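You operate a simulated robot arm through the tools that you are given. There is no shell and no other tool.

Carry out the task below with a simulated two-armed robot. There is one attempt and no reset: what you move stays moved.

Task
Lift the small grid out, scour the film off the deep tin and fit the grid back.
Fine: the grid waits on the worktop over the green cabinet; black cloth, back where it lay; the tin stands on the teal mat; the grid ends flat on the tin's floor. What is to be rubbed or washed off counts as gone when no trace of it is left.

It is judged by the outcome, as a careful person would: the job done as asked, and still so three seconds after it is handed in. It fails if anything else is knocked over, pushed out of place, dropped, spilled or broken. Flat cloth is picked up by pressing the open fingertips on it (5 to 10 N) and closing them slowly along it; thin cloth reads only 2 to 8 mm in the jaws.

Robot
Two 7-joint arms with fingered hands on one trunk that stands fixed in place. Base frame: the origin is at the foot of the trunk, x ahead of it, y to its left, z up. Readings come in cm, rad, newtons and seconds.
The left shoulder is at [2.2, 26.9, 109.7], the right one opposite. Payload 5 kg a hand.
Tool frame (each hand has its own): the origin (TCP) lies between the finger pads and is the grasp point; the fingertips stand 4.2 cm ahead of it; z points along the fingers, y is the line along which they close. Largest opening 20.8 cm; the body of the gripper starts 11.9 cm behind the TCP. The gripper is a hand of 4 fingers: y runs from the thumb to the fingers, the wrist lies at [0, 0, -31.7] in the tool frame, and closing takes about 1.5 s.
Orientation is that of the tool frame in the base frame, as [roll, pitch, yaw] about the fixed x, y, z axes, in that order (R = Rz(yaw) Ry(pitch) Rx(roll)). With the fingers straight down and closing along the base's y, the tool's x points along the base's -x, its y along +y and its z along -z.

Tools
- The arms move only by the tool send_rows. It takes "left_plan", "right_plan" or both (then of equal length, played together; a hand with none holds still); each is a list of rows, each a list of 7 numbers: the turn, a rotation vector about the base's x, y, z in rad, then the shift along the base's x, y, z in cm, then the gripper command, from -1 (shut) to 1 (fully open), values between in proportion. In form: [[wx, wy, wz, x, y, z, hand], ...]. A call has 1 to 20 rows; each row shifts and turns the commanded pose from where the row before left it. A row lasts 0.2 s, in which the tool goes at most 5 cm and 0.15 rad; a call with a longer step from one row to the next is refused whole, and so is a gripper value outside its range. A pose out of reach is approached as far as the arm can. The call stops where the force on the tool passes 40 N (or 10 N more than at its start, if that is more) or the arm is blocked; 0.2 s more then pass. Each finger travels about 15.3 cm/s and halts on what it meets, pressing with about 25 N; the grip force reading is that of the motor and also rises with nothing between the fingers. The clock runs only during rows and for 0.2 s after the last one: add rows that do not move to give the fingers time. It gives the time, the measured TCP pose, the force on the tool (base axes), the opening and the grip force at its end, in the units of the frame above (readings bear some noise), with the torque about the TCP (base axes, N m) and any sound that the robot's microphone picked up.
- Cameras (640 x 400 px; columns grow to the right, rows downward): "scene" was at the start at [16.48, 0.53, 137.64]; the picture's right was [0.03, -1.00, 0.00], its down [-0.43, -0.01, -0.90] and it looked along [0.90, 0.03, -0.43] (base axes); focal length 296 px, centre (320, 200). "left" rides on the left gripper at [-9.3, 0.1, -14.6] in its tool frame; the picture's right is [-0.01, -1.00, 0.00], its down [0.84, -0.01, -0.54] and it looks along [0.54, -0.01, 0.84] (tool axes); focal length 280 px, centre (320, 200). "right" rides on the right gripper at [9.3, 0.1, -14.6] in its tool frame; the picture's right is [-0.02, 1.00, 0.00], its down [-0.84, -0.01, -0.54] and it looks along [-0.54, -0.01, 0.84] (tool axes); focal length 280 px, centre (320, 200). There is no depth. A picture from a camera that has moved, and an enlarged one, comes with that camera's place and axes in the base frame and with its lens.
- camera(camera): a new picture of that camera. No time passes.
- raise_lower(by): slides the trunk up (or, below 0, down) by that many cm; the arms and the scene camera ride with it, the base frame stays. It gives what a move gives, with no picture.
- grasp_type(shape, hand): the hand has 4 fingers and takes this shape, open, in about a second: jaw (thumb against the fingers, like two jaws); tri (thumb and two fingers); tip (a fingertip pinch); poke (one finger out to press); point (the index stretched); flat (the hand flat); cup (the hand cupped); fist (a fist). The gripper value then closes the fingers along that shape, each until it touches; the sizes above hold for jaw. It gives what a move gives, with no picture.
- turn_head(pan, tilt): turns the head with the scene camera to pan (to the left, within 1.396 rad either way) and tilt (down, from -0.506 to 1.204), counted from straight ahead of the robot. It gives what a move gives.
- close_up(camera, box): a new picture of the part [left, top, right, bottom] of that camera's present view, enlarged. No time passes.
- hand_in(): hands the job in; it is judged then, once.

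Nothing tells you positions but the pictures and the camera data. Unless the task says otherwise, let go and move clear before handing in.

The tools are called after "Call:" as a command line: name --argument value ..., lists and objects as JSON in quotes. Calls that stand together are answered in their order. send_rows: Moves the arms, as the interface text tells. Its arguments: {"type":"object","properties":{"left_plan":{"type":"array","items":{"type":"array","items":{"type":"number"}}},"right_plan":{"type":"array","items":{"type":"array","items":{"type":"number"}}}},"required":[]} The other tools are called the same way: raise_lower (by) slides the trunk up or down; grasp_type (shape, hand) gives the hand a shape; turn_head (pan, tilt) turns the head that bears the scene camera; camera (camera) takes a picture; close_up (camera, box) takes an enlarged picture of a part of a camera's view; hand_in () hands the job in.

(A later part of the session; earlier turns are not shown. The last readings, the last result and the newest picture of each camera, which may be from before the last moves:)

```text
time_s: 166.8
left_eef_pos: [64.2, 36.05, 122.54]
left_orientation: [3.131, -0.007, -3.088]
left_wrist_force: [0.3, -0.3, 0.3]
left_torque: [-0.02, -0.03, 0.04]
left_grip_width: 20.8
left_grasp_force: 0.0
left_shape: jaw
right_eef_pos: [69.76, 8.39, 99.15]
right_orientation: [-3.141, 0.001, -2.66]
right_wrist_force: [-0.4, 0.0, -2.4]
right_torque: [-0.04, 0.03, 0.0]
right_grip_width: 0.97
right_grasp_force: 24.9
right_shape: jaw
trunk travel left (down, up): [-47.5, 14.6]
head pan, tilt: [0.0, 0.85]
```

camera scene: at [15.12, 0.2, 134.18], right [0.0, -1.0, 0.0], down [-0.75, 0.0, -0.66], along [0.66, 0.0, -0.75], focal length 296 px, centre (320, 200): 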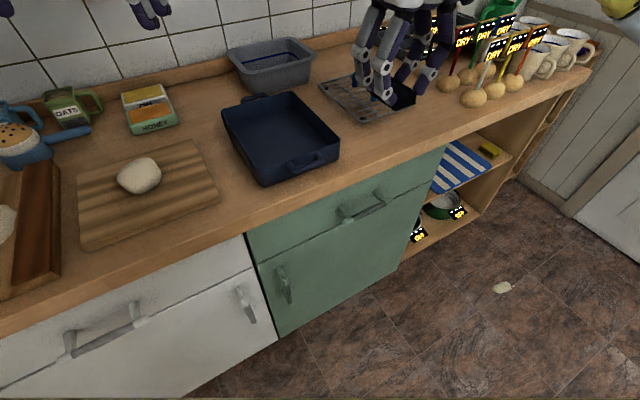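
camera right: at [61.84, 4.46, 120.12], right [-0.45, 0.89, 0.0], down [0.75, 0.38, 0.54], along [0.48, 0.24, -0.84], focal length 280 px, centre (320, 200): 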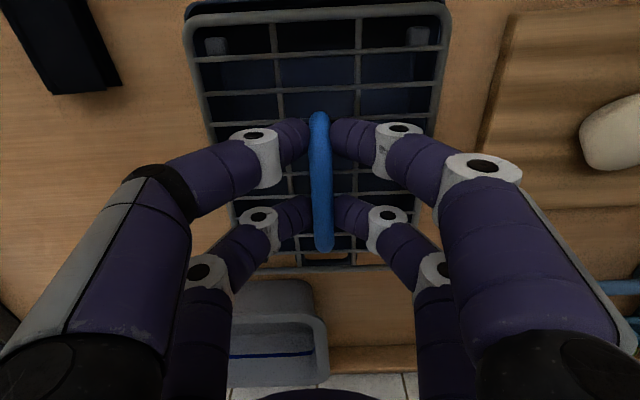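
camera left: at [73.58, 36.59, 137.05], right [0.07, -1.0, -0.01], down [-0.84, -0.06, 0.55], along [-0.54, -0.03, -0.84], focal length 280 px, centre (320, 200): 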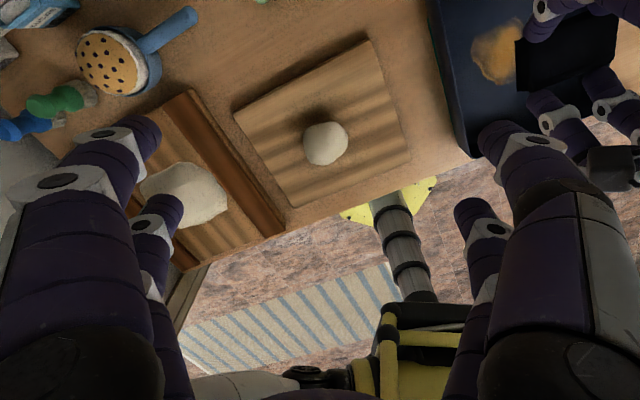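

Call:
send_rows --right_plan '[[0, 0, 0, 0, 0, -0.2, -1], [0, 0, 0, 0, 0, -0.15, -1], [0, 0, 0, 0, 0, 0, -1]]'

```text
time_s: 167.6
left_eef_pos: [64.22, 36.07, 122.6]
left_orientation: [3.131, -0.007, -3.088]
left_wrist_force: [-0.4, 0.2, -0.6]
left_torque: [-0.02, 0.0, 0.0]
left_grip_width: 20.78
left_grasp_force: 0.0
left_shape: jaw
right_eef_pos: [69.76, 8.42, 99.04]
right_orientation: [-3.141, 0.002, -2.66]
right_wrist_force: [1.5, 1.0, 4.1]
right_torque: [-0.21, 0.38, 0.0]
right_grip_width: 0.97
right_grasp_force: 25.3
right_shape: jaw
trunk travel left (down, up): [-47.5, 14.6]
head pan, tilt: [0.0, 0.85]
```

Call:
close_up --camera "right" --box '[160, 0, 480, 200]'

Call:
close_up --camera "scene" --box '[200, 60, 360, 190]'

Call:
close_up --camera "left" --box '[380, 0, 640, 170]'

```text
2.00 times, centred on (320, 100) of right
camera zoom: at [61.48, 4.12, 113.54], right [-0.45, 0.89, 0.0], down [0.75, 0.38, 0.54], along [0.48, 0.24, -0.84], focal length 561 px, centre (320, 400)
```

zoom: 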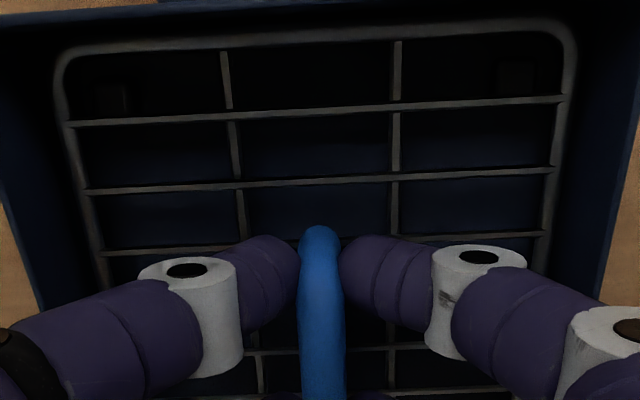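

```text
3.08 times, centred on (280, 125) of scene
camera zoom: at [15.11, 0.23, 134.19], right [0.0, -1.0, 0.0], down [-0.75, 0.0, -0.66], along [0.66, 0.0, -0.75], focal length 911 px, centre (443, 431)
```

zoom: 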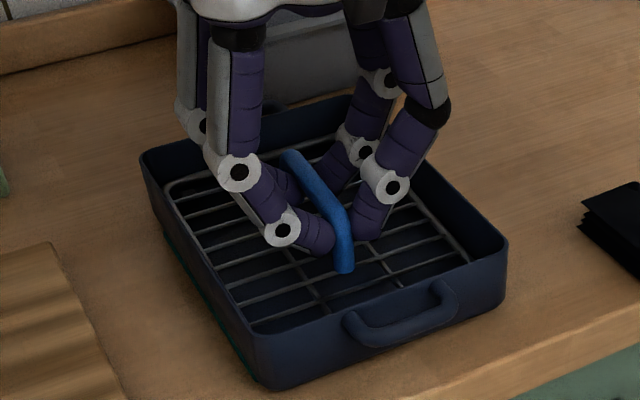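

```text
2.35 times, centred on (510, 85) of left
camera zoom: at [73.58, 36.57, 137.06], right [0.07, -1.0, -0.01], down [-0.84, -0.06, 0.54], along [-0.54, -0.03, -0.84], focal length 660 px, centre (-127, 471)
```

zoom: 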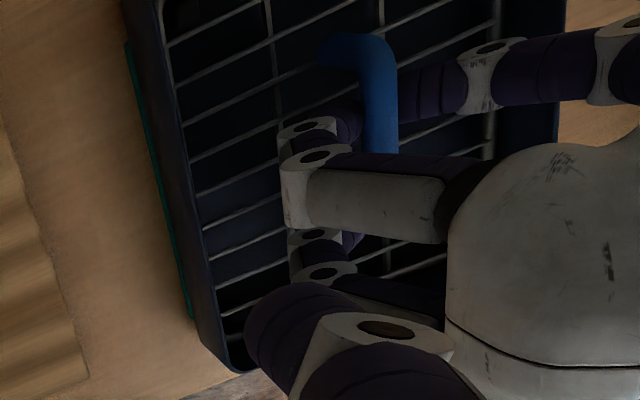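

Call:
send_rows --right_plan '[[0, 0, 0, 0, 0, -0.1, -1], [0, 0, 0, 0, 0, 0, -1]]'

```text
time_s: 168.2
left_eef_pos: [64.16, 36.07, 122.5]
left_orientation: [3.131, -0.006, -3.088]
left_wrist_force: [0.4, 0.3, -0.1]
left_torque: [0.0, 0.0, 0.03]
left_grip_width: 20.8
left_grasp_force: 0.0
left_shape: jaw
right_eef_pos: [69.71, 8.37, 98.82]
right_orientation: [-3.141, 0.0, -2.66]
right_wrist_force: [3.6, 1.3, 6.6]
right_torque: [-0.39, 0.62, 0.06]
right_grip_width: 0.97
right_grasp_force: 24.6
right_shape: jaw
trunk travel left (down, up): [-47.5, 14.6]
head pan, tilt: [0.0, 0.85]
```

Call:
camera --camera "right"

Call:
close_up --camera "right" --box '[220, 200, 440, 340]'

Call:
close_up --camera "right" --box '[140, 0, 500, 100]'

```text
taken
camera right: at [61.47, 4.12, 113.45], right [-0.45, 0.89, 0.0], down [0.75, 0.38, 0.54], along [0.48, 0.24, -0.84], focal length 280 px, centre (320, 200)
```

right: 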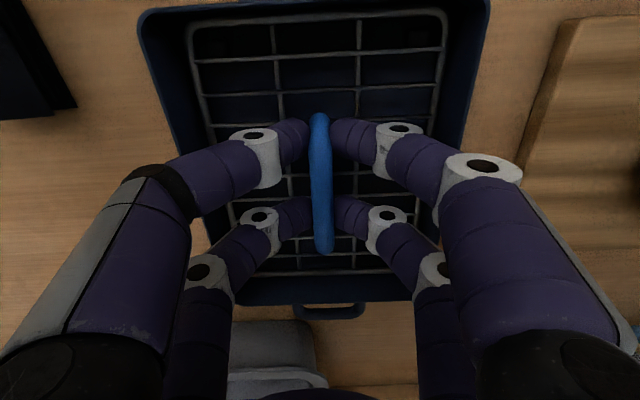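

```text
2.86 times, centred on (330, 270) of right
camera zoom: at [61.47, 4.12, 113.45], right [-0.45, 0.89, 0.0], down [0.75, 0.38, 0.54], along [0.48, 0.24, -0.84], focal length 801 px, centre (291, 0)
```

zoom: 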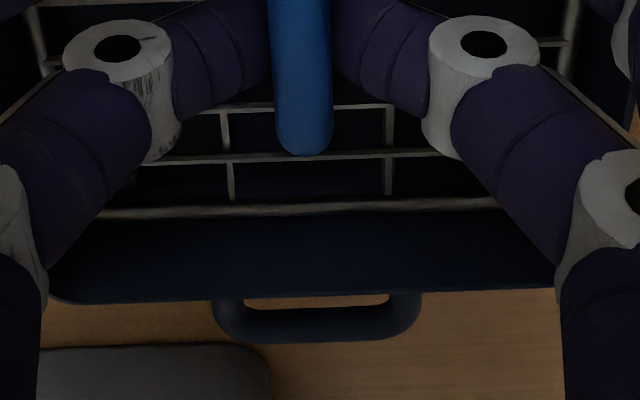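

```text
1.78 times, centred on (320, 50) of right
camera zoom: at [61.47, 4.12, 113.45], right [-0.45, 0.89, 0.0], down [0.75, 0.38, 0.54], along [0.48, 0.24, -0.84], focal length 498 px, centre (320, 467)
```

zoom: 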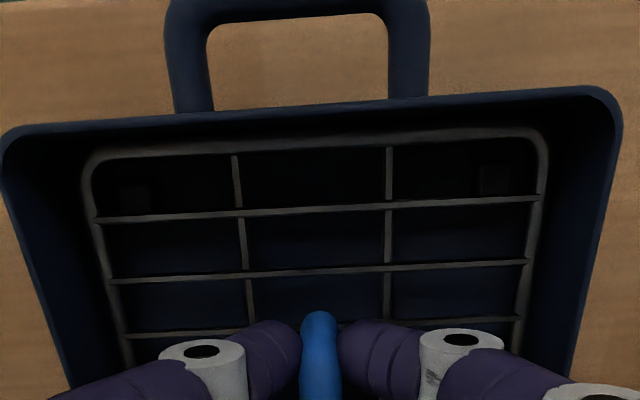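

The near edge is just touching the near wall; the far side has ~0.3 cm of room. I'll ease up slightly, shift 0.2 cm away from me, and lower again.

Call:
send_rows --right_plan '[[0, 0, 0, 0, 0, 0.2, -1], [0, 0, 0, 0.2, 0.1, 0, -1], [0, 0, 0, 0, 0, -0.15, -1], [0, 0, 0, 0, 0, -0.1, -1], [0, 0, 0, 0, 0, 0, -1]]'

```text
time_s: 169.4
left_eef_pos: [64.32, 35.99, 122.54]
left_orientation: [3.132, -0.007, -3.088]
left_wrist_force: [0.0, 0.5, 0.3]
left_torque: [0.01, 0.01, 0.03]
left_grip_width: 20.8
left_grasp_force: 0.1
left_shape: jaw
right_eef_pos: [69.84, 8.49, 98.95]
right_orientation: [-3.14, 0.001, -2.661]
right_wrist_force: [3.8, 0.7, 7.0]
right_torque: [-0.43, 0.62, 0.0]
right_grip_width: 0.99
right_grasp_force: 25.4
right_shape: jaw
trunk travel left (down, up): [-47.5, 14.6]
head pan, tilt: [0.0, 0.85]
```

Call:
send_rows --right_plan '[[0, 0, 0, 0, 0, 0.2, -1], [0, 0, 0, 0.27, 0.14, 0, -1], [0, 0, 0, 0, 0, -0.15, -1], [0, 0, 0, 0, 0, -0.1, -1], [0, 0, 0, 0, 0, 0, -1]]'

```text
time_s: 170.6
left_eef_pos: [64.25, 36.17, 122.43]
left_orientation: [3.131, -0.008, -3.088]
left_wrist_force: [0.5, -0.8, 0.4]
left_torque: [-0.03, 0.0, 0.0]
left_grip_width: 20.82
left_grasp_force: 0.1
left_shape: jaw
right_eef_pos: [70.23, 8.71, 98.76]
right_orientation: [3.141, 0.002, -2.659]
right_wrist_force: [3.2, 0.1, 10.0]
right_torque: [-0.52, 0.74, 0.07]
right_grip_width: 1.02
right_grasp_force: 25.9
right_shape: jaw
trunk travel left (down, up): [-47.5, 14.6]
head pan, tilt: [0.0, 0.85]
```

Call:
send_rows --right_plan '[[0, 0, 0, 0, 0, -0.12, -1], [0, 0, 0, 0, 0, 0, -1]]'

Call:
camera --camera "right"

Call:
close_up --camera "right" --box '[220, 200, 440, 340]'

Call:
close_up --camera "right" --box '[140, 0, 500, 100]'

```text
time_s: 171.2
left_eef_pos: [64.14, 36.0, 122.64]
left_orientation: [3.131, -0.008, -3.088]
left_wrist_force: [0.2, -0.2, -0.5]
left_torque: [0.0, 0.02, -0.01]
left_grip_width: 20.78
left_grasp_force: 0.2
left_shape: jaw
right_eef_pos: [70.11, 8.55, 98.61]
right_orientation: [-3.141, 0.001, -2.658]
right_wrist_force: [5.8, 0.9, 14.0]
right_torque: [-0.59, 0.96, 0.1]
right_grip_width: 1.03
right_grasp_force: 25.2
right_shape: jaw
trunk travel left (down, up): [-47.5, 14.6]
head pan, tilt: [0.0, 0.85]
```

```text
taken
camera right: at [61.93, 4.38, 113.23], right [-0.45, 0.89, 0.0], down [0.75, 0.38, 0.54], along [0.48, 0.24, -0.84], focal length 280 px, centre (320, 200)
```

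right: 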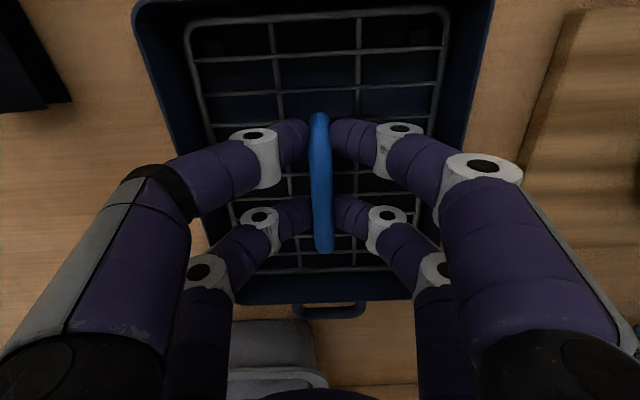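

```text
2.86 times, centred on (330, 270) of right
camera zoom: at [61.93, 4.38, 113.23], right [-0.45, 0.89, 0.0], down [0.75, 0.38, 0.54], along [0.48, 0.24, -0.84], focal length 801 px, centre (291, 0)
```

zoom: 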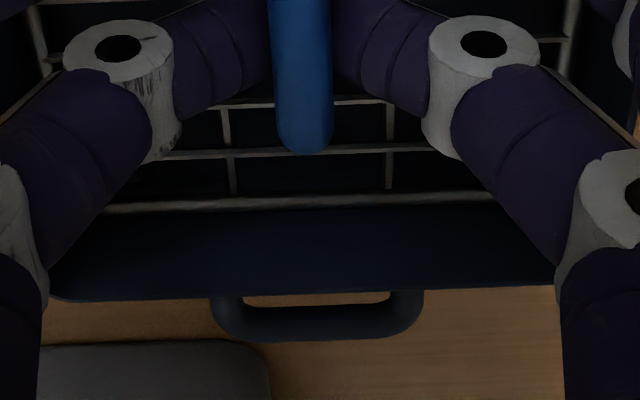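

```text
1.78 times, centred on (320, 50) of right
camera zoom: at [61.93, 4.38, 113.23], right [-0.45, 0.89, 0.0], down [0.75, 0.38, 0.54], along [0.48, 0.24, -0.84], focal length 498 px, centre (320, 467)
```

zoom: 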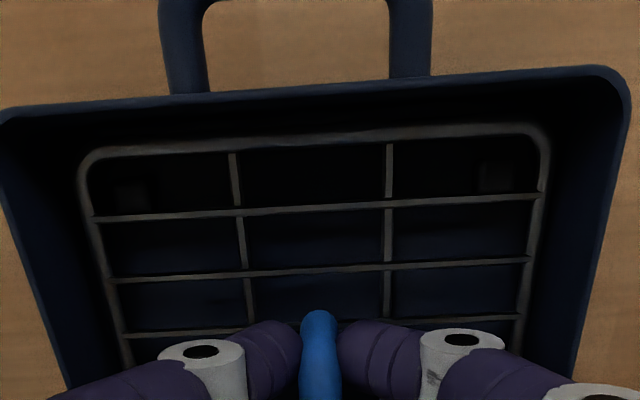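

Call:
close_up --camera "scene" --box '[210, 85, 350, 185]'

Call:
close_up --camera "left" --box '[380, 0, 640, 170]'

```text
4.00 times, centred on (280, 135) of scene
camera zoom: at [15.08, 0.22, 134.19], right [0.0, -1.0, 0.0], down [-0.75, 0.0, -0.66], along [0.66, 0.0, -0.75], focal length 1184 px, centre (480, 460)
```

zoom: 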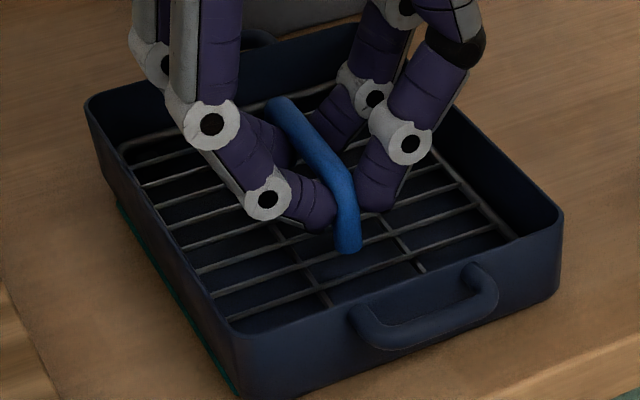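

```text
2.35 times, centred on (510, 85) of left
camera zoom: at [73.56, 36.57, 137.07], right [0.07, -1.0, -0.01], down [-0.84, -0.06, 0.54], along [-0.54, -0.03, -0.84], focal length 660 px, centre (-127, 471)
```

zoom: 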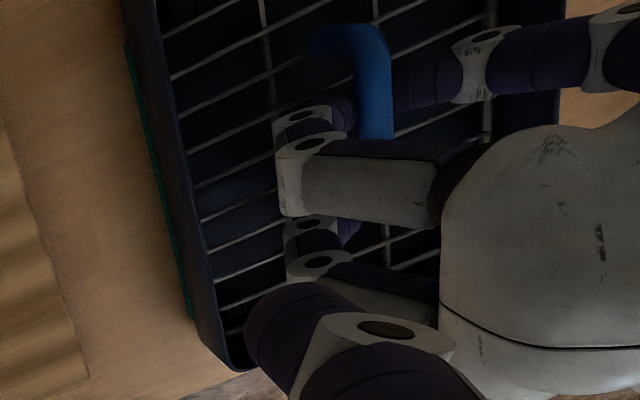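

Heights of the grid's far and left edges match the initial picture, so it is essentially on the floor. I'll relieve the pressure and open the fingers gently, then check that it sits flat.

Call:
send_rows --right_plan '[[0, 0, 0, 0.05, 0.03, 0.12, -1], [0, 0, 0, 0, 0, 0, -1], [0, 0, 0, 0, 0, 0, -0.95], [0, 0, 0, 0, 0, 0, -0.88], [0, 0, 0, 0, 0, 0, -0.8], [0, 0, 0, 0, 0, 0, -0.7], [0, 0, 0, 0, 0, 0, -0.6], [0, 0, 0, 0, 0, 0, -0.5], [0, 0, 0, 0, 0, 0, -0.5]]'

Call:
camera --camera "right"

Call:
close_up --camera "scene" --box '[210, 85, 350, 185]'

```text
time_s: 173.2
left_eef_pos: [64.18, 36.09, 122.55]
left_orientation: [3.13, -0.006, -3.088]
left_wrist_force: [0.3, 0.0, 0.6]
left_torque: [-0.01, -0.01, -0.01]
left_grip_width: 20.8
left_grasp_force: 0.1
left_shape: jaw
right_eef_pos: [70.32, 8.68, 98.8]
right_orientation: [3.14, -0.002, -2.66]
right_wrist_force: [0.3, 0.5, 0.1]
right_torque: [-0.01, 0.02, 0.01]
right_grip_width: 5.15
right_grasp_force: 0.0
right_shape: jaw
trunk travel left (down, up): [-47.5, 14.6]
head pan, tilt: [0.0, 0.85]
```

```text
taken
camera right: at [62.01, 4.4, 113.31], right [-0.45, 0.89, 0.0], down [0.75, 0.38, 0.54], along [0.48, 0.24, -0.84], focal length 280 px, centre (320, 200)
```

right: 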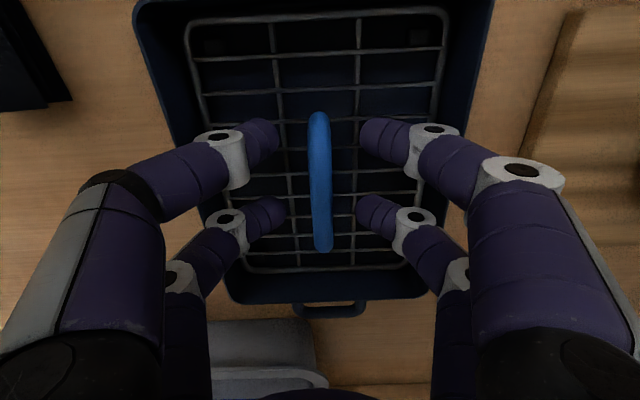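

```text
4.00 times, centred on (280, 135) of scene
camera zoom: at [15.11, 0.22, 134.18], right [0.0, -1.0, 0.0], down [-0.75, 0.0, -0.66], along [0.66, 0.0, -0.75], focal length 1184 px, centre (480, 460)
```

zoom: 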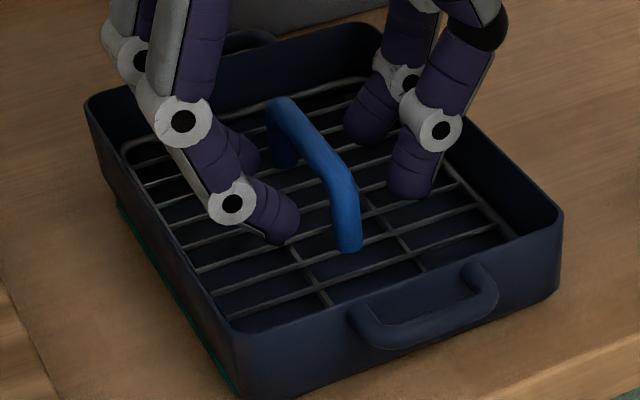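

Released. I'll lift the hand clear and compare the grid's seating with the initial picture.

Call:
send_rows --right_plan '[[0, 0, 0, 0, 0, 1, -0.5], [0, 0, 0, 0, 0, 2.5, -0.5], [0, 0, 0, 0, 0, 3.5, -0.5], [0, 0, 0, 0, 0, 4, -0.5], [0, 0, 0, -1, -3, 1, -0.5], [0, 0, 0, -1, -4, 0, -0.5], [0, 0, 0, -1, -4, 0, -0.5], [0, 0, 0, 0, -4, 0, -0.5], [0, 0, 0, 0, 0, 0, -0.5]]'

Call:
close_up --camera "scene" --box '[200, 70, 400, 200]'

Call:
close_up --camera "scene" --box '[210, 85, 350, 185]'

Call:
close_up --camera "left" --box '[380, 0, 640, 170]'

Call:
camera --camera "right"

```text
time_s: 175.2
left_eef_pos: [64.15, 36.24, 122.54]
left_orientation: [3.133, -0.009, -3.086]
left_wrist_force: [0.4, 1.0, -0.3]
left_torque: [-0.07, 0.01, 0.01]
left_grip_width: 20.79
left_grasp_force: 0.1
left_shape: jaw
right_eef_pos: [67.22, -6.23, 110.58]
right_orientation: [-3.141, 0.001, -2.659]
right_wrist_force: [0.3, 0.6, -0.4]
right_torque: [-0.05, 0.03, -0.01]
right_grip_width: 5.18
right_grasp_force: 0.1
right_shape: jaw
trunk travel left (down, up): [-47.5, 14.6]
head pan, tilt: [0.0, 0.85]
```

```text
3.08 times, centred on (300, 135) of scene
camera zoom: at [15.12, 0.27, 134.18], right [0.0, -1.0, 0.0], down [-0.75, 0.0, -0.66], along [0.66, 0.0, -0.75], focal length 911 px, centre (382, 400)
```

zoom: 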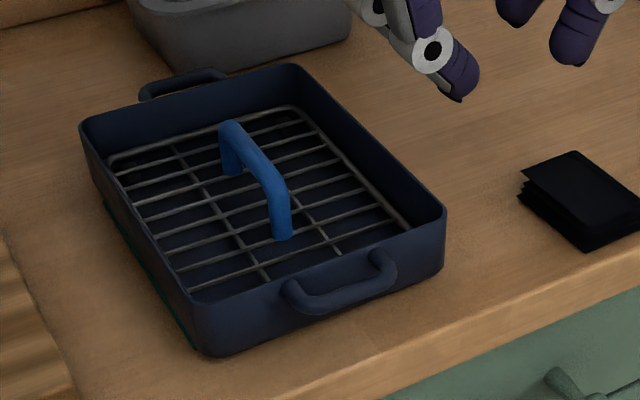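

```text
4.00 times, centred on (280, 135) of scene
camera zoom: at [15.12, 0.27, 134.18], right [0.0, -1.0, 0.0], down [-0.75, 0.0, -0.66], along [0.66, 0.0, -0.75], focal length 1184 px, centre (480, 460)
```

zoom: 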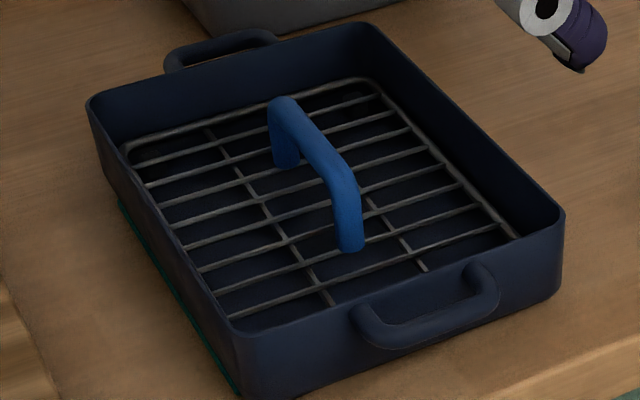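

```text
2.35 times, centred on (510, 85) of left
camera zoom: at [73.58, 36.7, 137.02], right [0.07, -1.0, -0.01], down [-0.84, -0.06, 0.55], along [-0.54, -0.03, -0.84], focal length 660 px, centre (-127, 471)
```

zoom: 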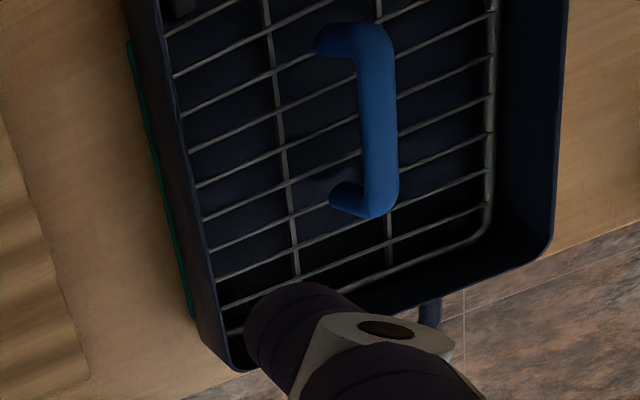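

```text
taken
camera right: at [59.03, -10.53, 125.24], right [-0.45, 0.89, 0.0], down [0.75, 0.38, 0.54], along [0.48, 0.24, -0.84], focal length 280 px, centre (320, 200)
```

right: 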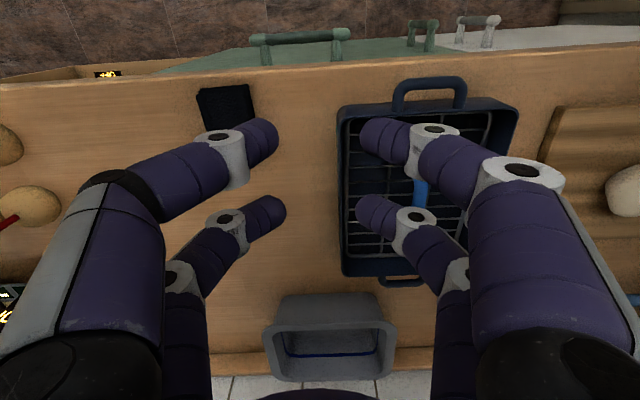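

The grid sits flat exactly as it did at the start, the floor beneath is clean, and the tin is on its mat. Now I'll return the cloth: turn the hand to close along the cloth's length, offset so one finger pair grips it and the other stays on the free side away from the tin.

Call:
send_rows --right_plan '[[0, 0, -0.1248, 0.56, -0.89, 0, -0.4], [0, 0, -0.1248, 0.56, -0.89, 0, -0.3], [0, 0, -0.1248, 0.56, -0.89, 0, -0.2], [0, 0, -0.1248, 0.56, -0.89, 0, -0.1], [0, 0, -0.1248, 0.56, -0.89, 0, -0.02], [0, 0, -0.1248, 0.56, -0.89, 0, -0.02], [0, 0, -0.1248, 0.56, -0.89, 0, -0.02], [0, 0, -0.1248, 0.56, -0.89, 0, -0.02], [0, 0, -0.1248, 0.56, -0.89, 0, -0.02], [0, 0, -0.1248, 0.56, -0.89, 0, -0.02], [0, 0, -0.1248, 0.56, -0.89, 0, -0.02], [0, 0, -0.1248, 0.56, -0.89, 0, -0.02], [0, 0, 0, 0, 0, 0, -0.02], [0, 0, 0, 0, 0, 0, -0.02]]'

Call:
camera --camera "right"

Call:
close_up --camera "right" --box '[220, 40, 420, 180]'

```text
time_s: 178.2
left_eef_pos: [64.19, 36.1, 122.51]
left_orientation: [3.132, -0.007, -3.087]
left_wrist_force: [0.2, -0.2, 0.4]
left_torque: [0.01, 0.01, 0.0]
left_grip_width: 20.8
left_grasp_force: 0.1
left_shape: jaw
right_eef_pos: [73.9, -17.02, 110.78]
right_orientation: [3.141, 0.001, 2.125]
right_wrist_force: [0.2, 0.8, -0.1]
right_torque: [0.04, 0.02, 0.02]
right_grip_width: 10.14
right_grasp_force: 0.1
right_shape: jaw
trunk travel left (down, up): [-47.5, 14.6]
head pan, tilt: [0.0, 0.85]
```

```text
taken
camera right: at [69.21, -9.06, 125.33], right [0.86, 0.51, 0.0], down [0.43, -0.72, 0.54], along [0.28, -0.46, -0.84], focal length 280 px, centre (320, 200)
```

right: 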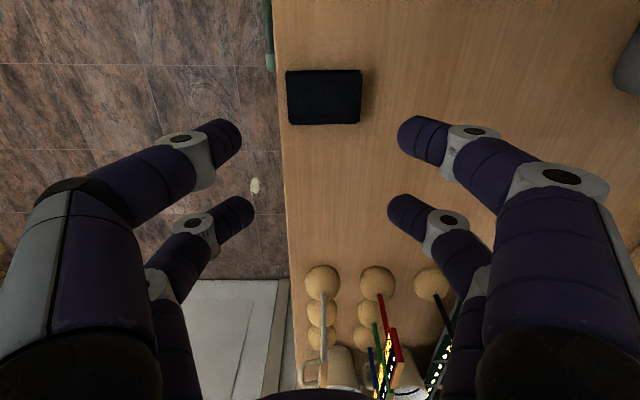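

```text
2.86 times, centred on (320, 110) of right
camera zoom: at [69.21, -9.06, 125.33], right [0.86, 0.51, 0.0], down [0.43, -0.72, 0.54], along [0.28, -0.46, -0.84], focal length 801 px, centre (320, 457)
```

zoom: 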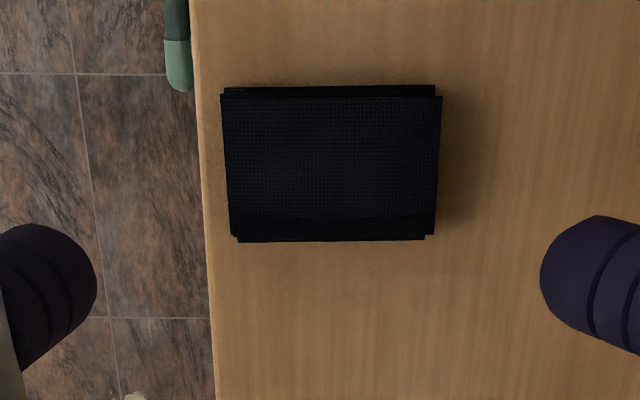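

Call:
send_rows --right_plan '[[0, 0, 0, 0.05, 0.49, -2, -0.02], [0, 0, 0, 0, 0, -3, -0.02], [0, 0, 0, 0, 0, -3, -0.02], [0, 0, 0, 0, 0, -2.5, -0.02], [0, 0, 0, 0, 0, -1.5, -0.02], [0, 0, 0, 0, 0, -0.8, -0.02], [0, 0, 0, 0, 0, 0, -0.02]]'

Call:
camera --camera "right"

Call:
close_up --camera "scene" --box '[320, 70, 460, 170]'

```text
time_s: 179.8
left_eef_pos: [64.1, 36.07, 122.46]
left_orientation: [3.13, -0.007, -3.087]
left_wrist_force: [-0.2, 0.0, 0.0]
left_torque: [-0.01, -0.03, 0.0]
left_grip_width: 20.81
left_grasp_force: 0.1
left_shape: jaw
right_eef_pos: [73.9, -16.47, 98.01]
right_orientation: [3.139, -0.002, 2.126]
right_wrist_force: [0.1, 0.3, -0.3]
right_torque: [0.01, -0.01, 0.0]
right_grip_width: 10.16
right_grasp_force: 0.2
right_shape: jaw
trunk travel left (down, up): [-47.5, 14.6]
head pan, tilt: [0.0, 0.85]
```

```text
taken
camera right: at [69.28, -8.57, 112.53], right [0.86, 0.51, 0.0], down [0.43, -0.72, 0.54], along [0.28, -0.46, -0.84], focal length 280 px, centre (320, 200)
```

right: 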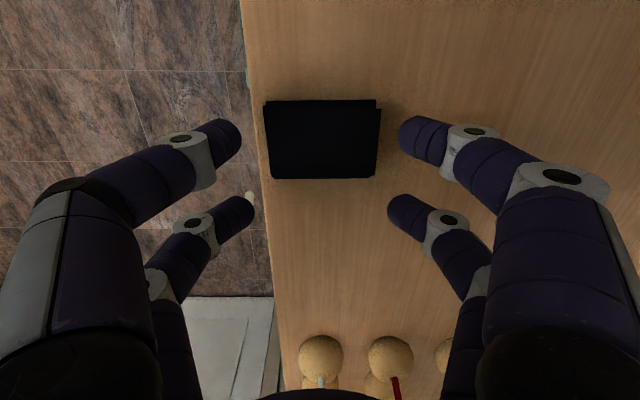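

```text
4.00 times, centred on (390, 120) of scene
camera zoom: at [15.11, 0.22, 134.19], right [0.0, -1.0, 0.0], down [-0.75, 0.0, -0.66], along [0.66, 0.0, -0.75], focal length 1184 px, centre (40, 520)
```

zoom: 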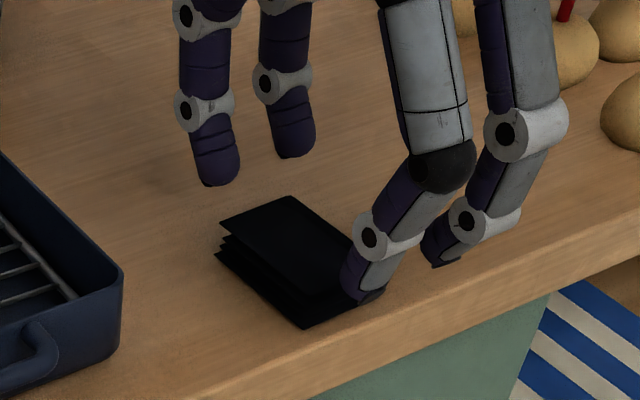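

Call:
send_rows --right_plan '[[0, 0, 0, 0, 0, -0.8, -0.02], [0, 0, 0, 0, 0, -0.8, -0.02], [0, 0, 0, 0, 0, -0.5, -0.02], [0, 0, 0, 0, 0, -0.3, -0.02], [0, 0, 0, 0, 0, 0, -0.02]]'

Call:
send_rows --right_plan '[[0, 0, 0, 0, 0, 0, -0.06], [0, 0, 0, 0, 0, 0, -0.1], [0, 0, 0, 0, 0, 0, -0.14], [0, 0, 0, 0, 0, 0, -0.18], [0, 0, 0, 0, 0, 0, -0.22], [0, 0, 0, 0, 0, 0, -0.26], [0, 0, 0, 0, 0, 0, -0.3], [0, 0, 0, 0, 0, 0, -0.34], [0, 0, 0, 0, 0, 0, -0.34]]'

Call:
camera --camera "right"

Call:
close_up --camera "scene" --box '[320, 70, 460, 170]'

```text
time_s: 181.0
left_eef_pos: [64.18, 36.0, 122.48]
left_orientation: [3.131, -0.007, -3.088]
left_wrist_force: [-0.6, -0.6, 0.1]
left_torque: [0.01, -0.01, -0.05]
left_grip_width: 20.79
left_grasp_force: 0.0
left_shape: jaw
right_eef_pos: [74.08, -16.47, 95.55]
right_orientation: [3.141, 0.0, 2.125]
right_wrist_force: [0.3, -0.5, -0.3]
right_torque: [0.01, 0.0, 0.0]
right_grip_width: 10.15
right_grasp_force: 0.0
right_shape: jaw
trunk travel left (down, up): [-47.5, 14.6]
head pan, tilt: [0.0, 0.85]
```

```text
time_s: 183.0
left_eef_pos: [64.23, 36.07, 122.54]
left_orientation: [3.132, -0.007, -3.087]
left_wrist_force: [-0.2, -0.2, 0.6]
left_torque: [0.0, -0.02, -0.01]
left_grip_width: 20.82
left_grasp_force: 0.1
left_shape: jaw
right_eef_pos: [74.11, -16.6, 95.57]
right_orientation: [-3.141, 0.001, 2.124]
right_wrist_force: [-0.3, -0.3, 0.4]
right_torque: [0.01, -0.03, -0.03]
right_grip_width: 4.79
right_grasp_force: 25.4
right_shape: jaw
trunk travel left (down, up): [-47.5, 14.6]
head pan, tilt: [0.0, 0.85]
```

```text
taken
camera right: at [69.32, -8.6, 110.12], right [0.86, 0.51, 0.0], down [0.43, -0.72, 0.54], along [0.28, -0.46, -0.84], focal length 280 px, centre (320, 200)
```

right: 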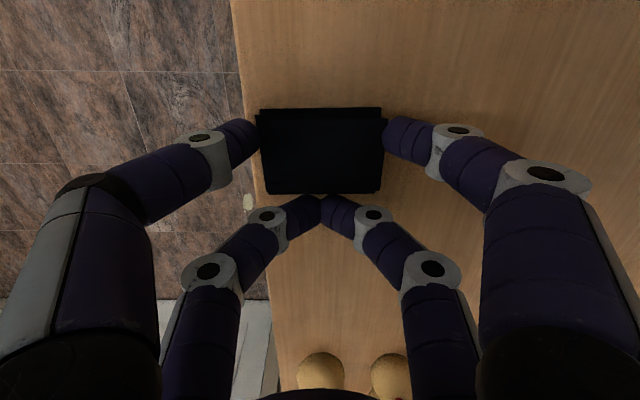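

```text
4.00 times, centred on (390, 120) of scene
camera zoom: at [15.11, 0.22, 134.18], right [0.0, -1.0, 0.0], down [-0.75, 0.0, -0.66], along [0.66, 0.0, -0.75], focal length 1184 px, centre (40, 520)
```

zoom: 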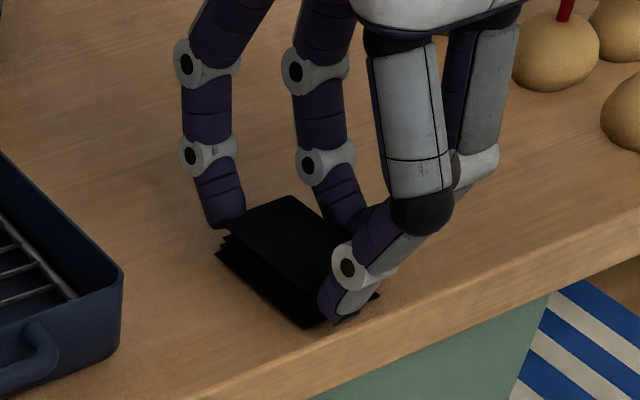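

The cloth is held by its ends with the spare finger pair on the open side. I'll lift it a few centimetres and carry it back to its original spot at about (71.6, -7.6).

Call:
send_rows --right_plan '[[0, 0, 0, 0, 0, 0.4, -0.45], [0, 0, 0, 0, 0, 1, -0.45], [0, 0, 0, 0, 0, 1.5, -0.45], [0, 0, 0, 0, 0, 1.6, -0.45], [0, 0, -0.005, -0.36, 1.5, 0, -0.45], [0, 0, -0.005, -0.36, 1.6, 0, -0.45], [0, 0, -0.005, -0.36, 1.6, 0, -0.45], [0, 0, -0.005, -0.36, 1.6, 0, -0.45], [0, 0, 0, -0.37, 1.53, 0, -0.45], [0, 0, 0, 0, 0, 0, -0.45], [0, 0, 0, 0, 0, 0, -0.45]]'

Call:
camera --camera "right"

Call:
close_up --camera "scene" --box '[280, 60, 420, 160]'

```text
time_s: 185.4
left_eef_pos: [64.21, 36.16, 122.58]
left_orientation: [3.131, -0.006, -3.087]
left_wrist_force: [-1.0, 0.4, -0.3]
left_torque: [0.0, -0.01, -0.02]
left_grip_width: 20.78
left_grasp_force: 0.0
left_shape: jaw
right_eef_pos: [72.2, -8.68, 99.93]
right_orientation: [-3.141, 0.0, 2.104]
right_wrist_force: [1.1, -0.5, -0.7]
right_torque: [-0.01, -0.01, 0.0]
right_grip_width: 4.54
right_grasp_force: 24.8
right_shape: jaw
trunk travel left (down, up): [-47.5, 14.6]
head pan, tilt: [0.0, 0.85]
```

```text
taken
camera right: at [67.72, -0.69, 114.64], right [0.87, 0.5, 0.0], down [0.42, -0.73, 0.54], along [0.27, -0.47, -0.84], focal length 280 px, centre (320, 200)
```

right: 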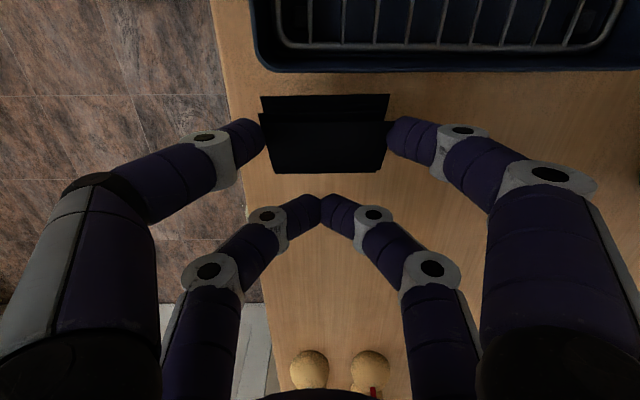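

```text
4.00 times, centred on (350, 110) of scene
camera zoom: at [15.11, 0.23, 134.18], right [0.0, -1.0, 0.0], down [-0.75, 0.0, -0.66], along [0.66, 0.0, -0.75], focal length 1184 px, centre (200, 560)
```

zoom: 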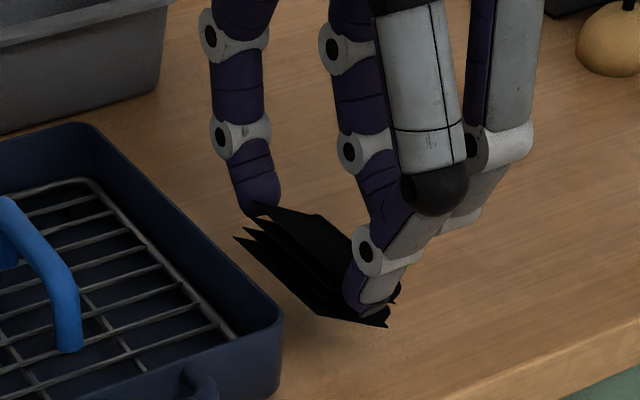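

The cloth tipped a little in the single-pair grip, but it will flatten as I lower it. Lowering slowly at the original spot.

Call:
send_rows --right_plan '[[0, 0, 0, 0, 0, -0.8, -0.45], [0, 0, 0, 0, 0, -0.8, -0.45], [0, 0, 0, 0, 0, -0.6, -0.45], [0, 0, 0, 0, 0, -0.5, -0.45], [0, 0, 0, 0, 0, 0, -0.45]]'

Call:
camera --camera "right"

Call:
close_up --camera "scene" --box '[280, 70, 420, 170]'

```text
time_s: 186.6
left_eef_pos: [64.17, 36.12, 122.5]
left_orientation: [3.131, -0.009, -3.086]
left_wrist_force: [-0.3, 0.3, 0.1]
left_torque: [0.0, 0.02, -0.03]
left_grip_width: 20.79
left_grasp_force: 0.0
left_shape: jaw
right_eef_pos: [72.22, -8.58, 97.44]
right_orientation: [3.141, -0.001, 2.104]
right_wrist_force: [0.0, 0.4, 3.9]
right_torque: [0.08, 0.04, -0.02]
right_grip_width: 4.54
right_grasp_force: 25.7
right_shape: jaw
trunk travel left (down, up): [-47.5, 14.6]
head pan, tilt: [0.0, 0.85]
```

```text
taken
camera right: at [67.68, -0.65, 112.0], right [0.87, 0.5, 0.0], down [0.42, -0.73, 0.54], along [0.27, -0.47, -0.84], focal length 280 px, centre (320, 200)
```

right: 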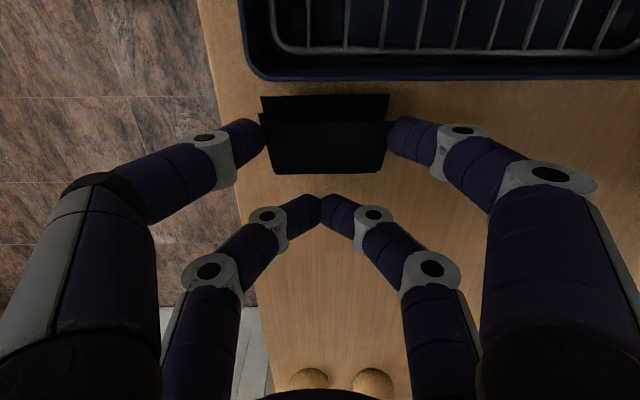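

```text
4.00 times, centred on (350, 120) of scene
camera zoom: at [15.1, 0.23, 134.19], right [0.0, -1.0, 0.0], down [-0.75, 0.0, -0.66], along [0.66, 0.0, -0.75], focal length 1184 px, centre (200, 520)
```

zoom: 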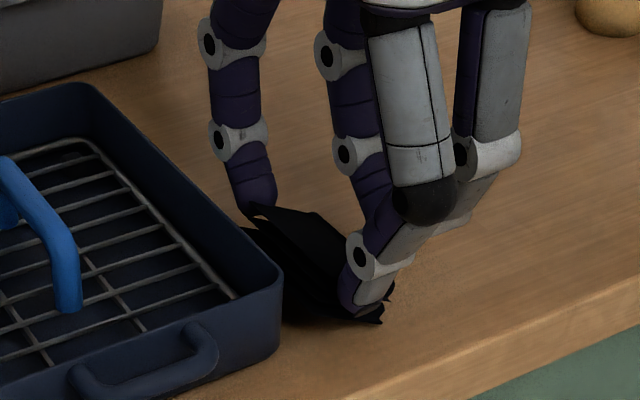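

Call:
send_rows --right_plan '[[0, 0, 0, 0, 0, -0.3, -0.45], [0, 0, 0, 0, 0, -0.2, -0.45], [0, 0, 0, 0, 0, 0, -0.45]]'

Call:
close_up --camera "right" --box '[220, 60, 420, 220]'

Call:
close_up --camera "scene" --box '[280, 70, 420, 170]'

```text
time_s: 187.4
left_eef_pos: [64.02, 36.2, 122.7]
left_orientation: [3.133, -0.006, -3.087]
left_wrist_force: [0.5, -0.1, -0.3]
left_torque: [-0.01, 0.03, -0.02]
left_grip_width: 20.81
left_grasp_force: 0.0
left_shape: jaw
right_eef_pos: [72.14, -8.56, 97.16]
right_orientation: [3.14, 0.001, 2.105]
right_wrist_force: [-7.6, 10.0, 25.7]
right_torque: [0.73, 0.52, 0.0]
right_grip_width: 4.61
right_grasp_force: 25.4
right_shape: jaw
trunk travel left (down, up): [-47.5, 14.6]
head pan, tilt: [0.0, 0.85]
```

```text
2.50 times, centred on (320, 140) of right
camera zoom: at [67.53, -0.52, 111.68], right [0.87, 0.5, 0.0], down [0.42, -0.73, 0.54], along [0.27, -0.47, -0.84], focal length 701 px, centre (320, 350)
```

zoom: 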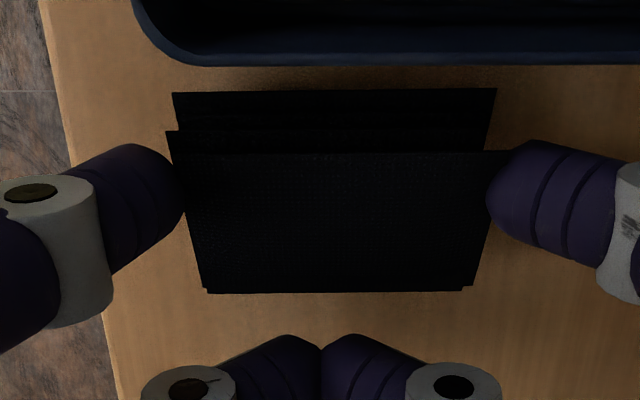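

```text
4.00 times, centred on (350, 120) of scene
camera zoom: at [14.96, 0.29, 134.22], right [0.0, -1.0, 0.0], down [-0.75, 0.0, -0.66], along [0.66, 0.0, -0.75], focal length 1184 px, centre (200, 520)
```

zoom: 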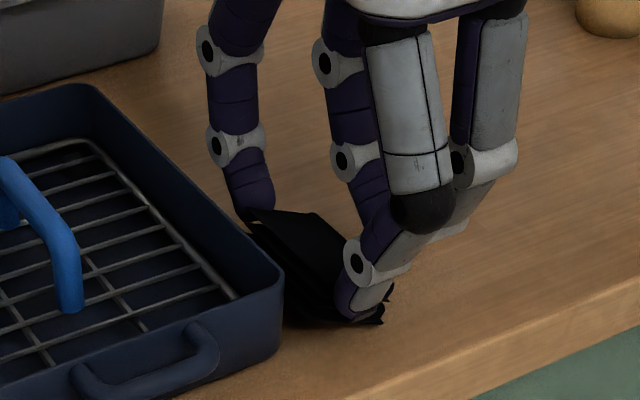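

The cloth's outer edge is touching while the tin-side edge is still ~1 cm up, held by friction. I'll ease off the pressure and open slowly so it settles flat.

Call:
send_rows --right_plan '[[0, 0, 0, 0, 0, 0.15, -0.45], [0, 0, 0, 0, 0, 0, -0.45]]'

```text
time_s: 188.0
left_eef_pos: [64.05, 36.07, 122.64]
left_orientation: [3.133, -0.006, -3.086]
left_wrist_force: [-0.5, 0.1, -0.4]
left_torque: [0.01, 0.01, 0.01]
left_grip_width: 20.82
left_grasp_force: 0.1
left_shape: jaw
right_eef_pos: [72.09, -8.57, 97.1]
right_orientation: [3.14, 0.003, 2.108]
right_wrist_force: [-5.4, 10.4, 22.8]
right_torque: [0.82, 0.41, 0.05]
right_grip_width: 4.6
right_grasp_force: 25.4
right_shape: jaw
trunk travel left (down, up): [-47.5, 14.6]
head pan, tilt: [0.0, 0.85]
```

Call:
send_rows --right_plan '[[0, 0, 0, 0, 0, 0.2, -0.45], [0, 0, 0, 0, 0, 0, -0.45]]'

Call:
close_up --camera "right" --box '[220, 60, 420, 220]'

```text
time_s: 188.6
left_eef_pos: [64.01, 36.12, 122.53]
left_orientation: [3.133, -0.008, -3.089]
left_wrist_force: [0.0, -0.2, 0.0]
left_torque: [0.01, -0.03, -0.02]
left_grip_width: 20.81
left_grasp_force: 0.1
left_shape: jaw
right_eef_pos: [72.24, -8.64, 97.34]
right_orientation: [-3.141, 0.002, 2.105]
right_wrist_force: [-4.7, 7.0, 15.0]
right_torque: [0.6, 0.18, 0.03]
right_grip_width: 4.58
right_grasp_force: 25.1
right_shape: jaw
trunk travel left (down, up): [-47.5, 14.6]
head pan, tilt: [0.0, 0.85]
```

```text
2.50 times, centred on (320, 140) of right
camera zoom: at [67.65, -0.62, 111.82], right [0.87, 0.5, 0.0], down [0.42, -0.73, 0.54], along [0.27, -0.47, -0.84], focal length 701 px, centre (320, 350)
```

zoom: 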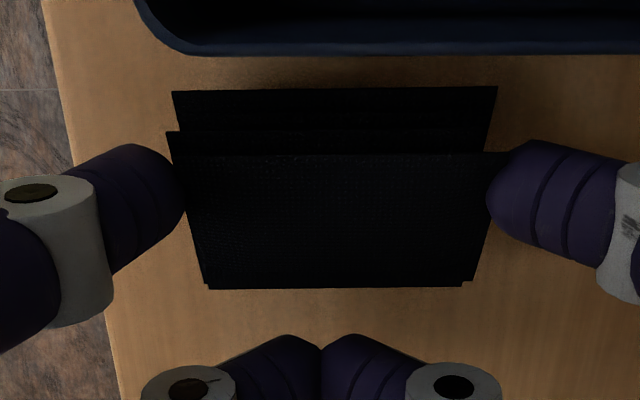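

Call:
send_rows --right_plan '[[0, 0, 0, 0, 0, 0.15, -0.45], [0, 0, 0, 0, 0, 0, -0.45]]'

```text
time_s: 189.2
left_eef_pos: [64.1, 36.12, 122.51]
left_orientation: [3.134, -0.006, -3.087]
left_wrist_force: [0.1, 0.3, 0.6]
left_torque: [0.02, 0.03, 0.02]
left_grip_width: 20.8
left_grasp_force: 0.1
left_shape: jaw
right_eef_pos: [72.31, -8.78, 97.36]
right_orientation: [-3.141, 0.001, 2.106]
right_wrist_force: [-0.9, 3.5, 5.6]
right_torque: [0.24, 0.02, 0.03]
right_grip_width: 4.6
right_grasp_force: 24.4
right_shape: jaw
trunk travel left (down, up): [-47.5, 14.6]
head pan, tilt: [0.0, 0.85]
```

Call:
send_rows --right_plan '[[0, 0, 0, 0, 0, 0, -0.35], [0, 0, 0, 0, 0, 0, -0.28], [0, 0, 0, 0, 0, 0, -0.24], [0, 0, 0, 0, 0, 0, -0.21], [0, 0, 0, 0, 0, 0, -0.18], [0, 0, 0, 0, 0, 0, -0.15], [0, 0, 0, 0, 0, 0, -0.12], [0, 0, 0, 0, 0, 0, -0.08], [0, 0, 0, 0, 0, 0, -0.05], [0, 0, 0, 0, 0, 0, -0.05]]'

Call:
close_up --camera "right" --box '[220, 60, 420, 220]'

Call:
close_up --camera "scene" --box '[280, 70, 420, 170]'

```text
time_s: 191.4
left_eef_pos: [64.06, 36.0, 122.62]
left_orientation: [3.131, -0.007, -3.087]
left_wrist_force: [0.2, -0.9, -0.3]
left_torque: [-0.02, 0.01, 0.0]
left_grip_width: 20.79
left_grasp_force: 0.0
left_shape: jaw
right_eef_pos: [72.29, -8.65, 97.3]
right_orientation: [3.141, 0.001, 2.107]
right_wrist_force: [0.1, -0.1, -1.1]
right_torque: [-0.01, 0.02, -0.01]
right_grip_width: 9.81
right_grasp_force: 0.1
right_shape: jaw
trunk travel left (down, up): [-47.5, 14.6]
head pan, tilt: [0.0, 0.85]
```

```text
2.50 times, centred on (320, 140) of right
camera zoom: at [67.69, -0.63, 111.94], right [0.87, 0.5, 0.0], down [0.42, -0.73, 0.54], along [0.27, -0.47, -0.84], focal length 701 px, centre (320, 350)
```

zoom: 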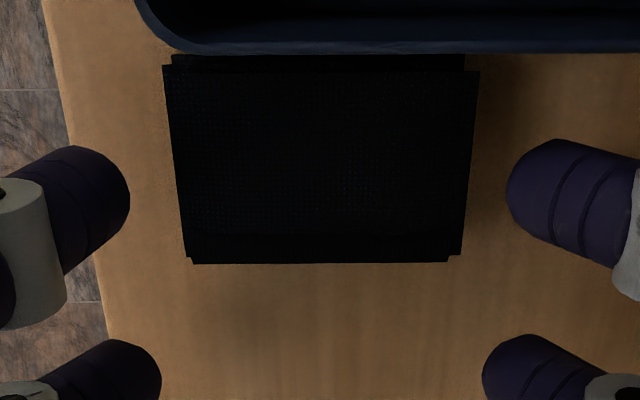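

```text
4.00 times, centred on (350, 120) of scene
camera zoom: at [15.11, 0.22, 134.18], right [0.0, -1.0, 0.0], down [-0.75, 0.0, -0.66], along [0.66, 0.0, -0.75], focal length 1184 px, centre (200, 520)
```

zoom: 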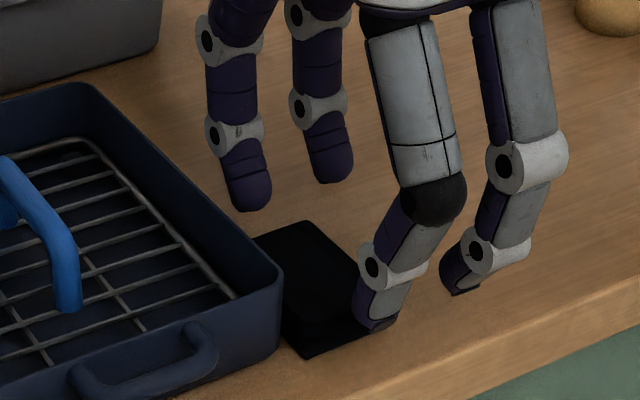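

The cloth settled flat and folded, but about 1.5 cm closer to the tin than before. The gripping pair is now right over its centre line, so I'll lower, grip its ends lightly and slide it 1.45 cm back along the worktop.

Call:
send_rows --right_plan '[[0, 0, 0, 0, 0, -0.6, -0.05], [0, 0, 0, 0, 0, -0.6, -0.05], [0, 0, 0, 0, 0, -0.4, -0.05], [0, 0, 0, 0, 0, 0, -0.05], [0, 0, 0, 0, 0, 0, -0.1], [0, 0, 0, 0, 0, 0, -0.14], [0, 0, 0, 0, 0, 0, -0.18], [0, 0, 0, 0, 0, 0, -0.22], [0, 0, 0, 0, 0, 0, -0.25], [0, 0, 0, 0, 0, 0, -0.25]]'

Call:
close_up --camera "right" --box '[220, 60, 420, 220]'

Call:
close_up --camera "scene" --box '[280, 70, 420, 170]'

```text
time_s: 193.6
left_eef_pos: [64.17, 36.06, 122.55]
left_orientation: [3.131, -0.007, -3.087]
left_wrist_force: [0.0, 0.2, 0.5]
left_torque: [0.02, 0.0, 0.03]
left_grip_width: 20.8
left_grasp_force: 0.1
left_shape: jaw
right_eef_pos: [72.16, -8.68, 95.71]
right_orientation: [3.141, 0.001, 2.105]
right_wrist_force: [-0.8, 0.3, -0.9]
right_torque: [0.02, 0.01, 0.0]
right_grip_width: 4.8
right_grasp_force: 23.5
right_shape: jaw
trunk travel left (down, up): [-47.5, 14.6]
head pan, tilt: [0.0, 0.85]
```

```text
2.50 times, centred on (320, 140) of right
camera zoom: at [67.7, -0.67, 110.3], right [0.87, 0.5, 0.0], down [0.42, -0.73, 0.54], along [0.27, -0.47, -0.84], focal length 701 px, centre (320, 350)
```

zoom: 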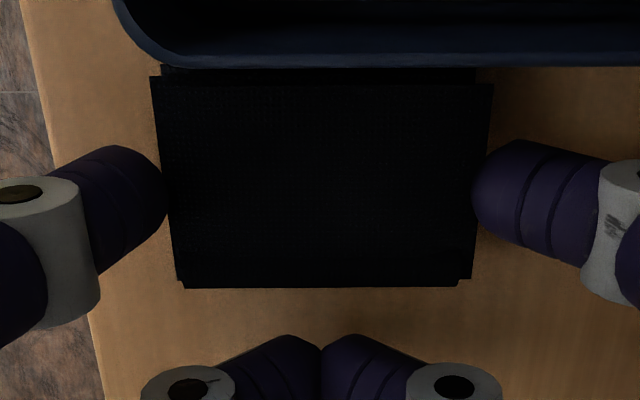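

```text
4.00 times, centred on (350, 120) of scene
camera zoom: at [15.12, 0.22, 134.18], right [0.0, -1.0, 0.0], down [-0.75, 0.0, -0.66], along [0.66, 0.0, -0.75], focal length 1184 px, centre (200, 520)
```

zoom: 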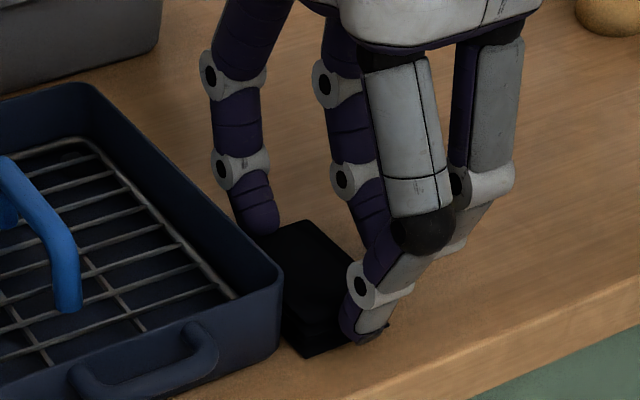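

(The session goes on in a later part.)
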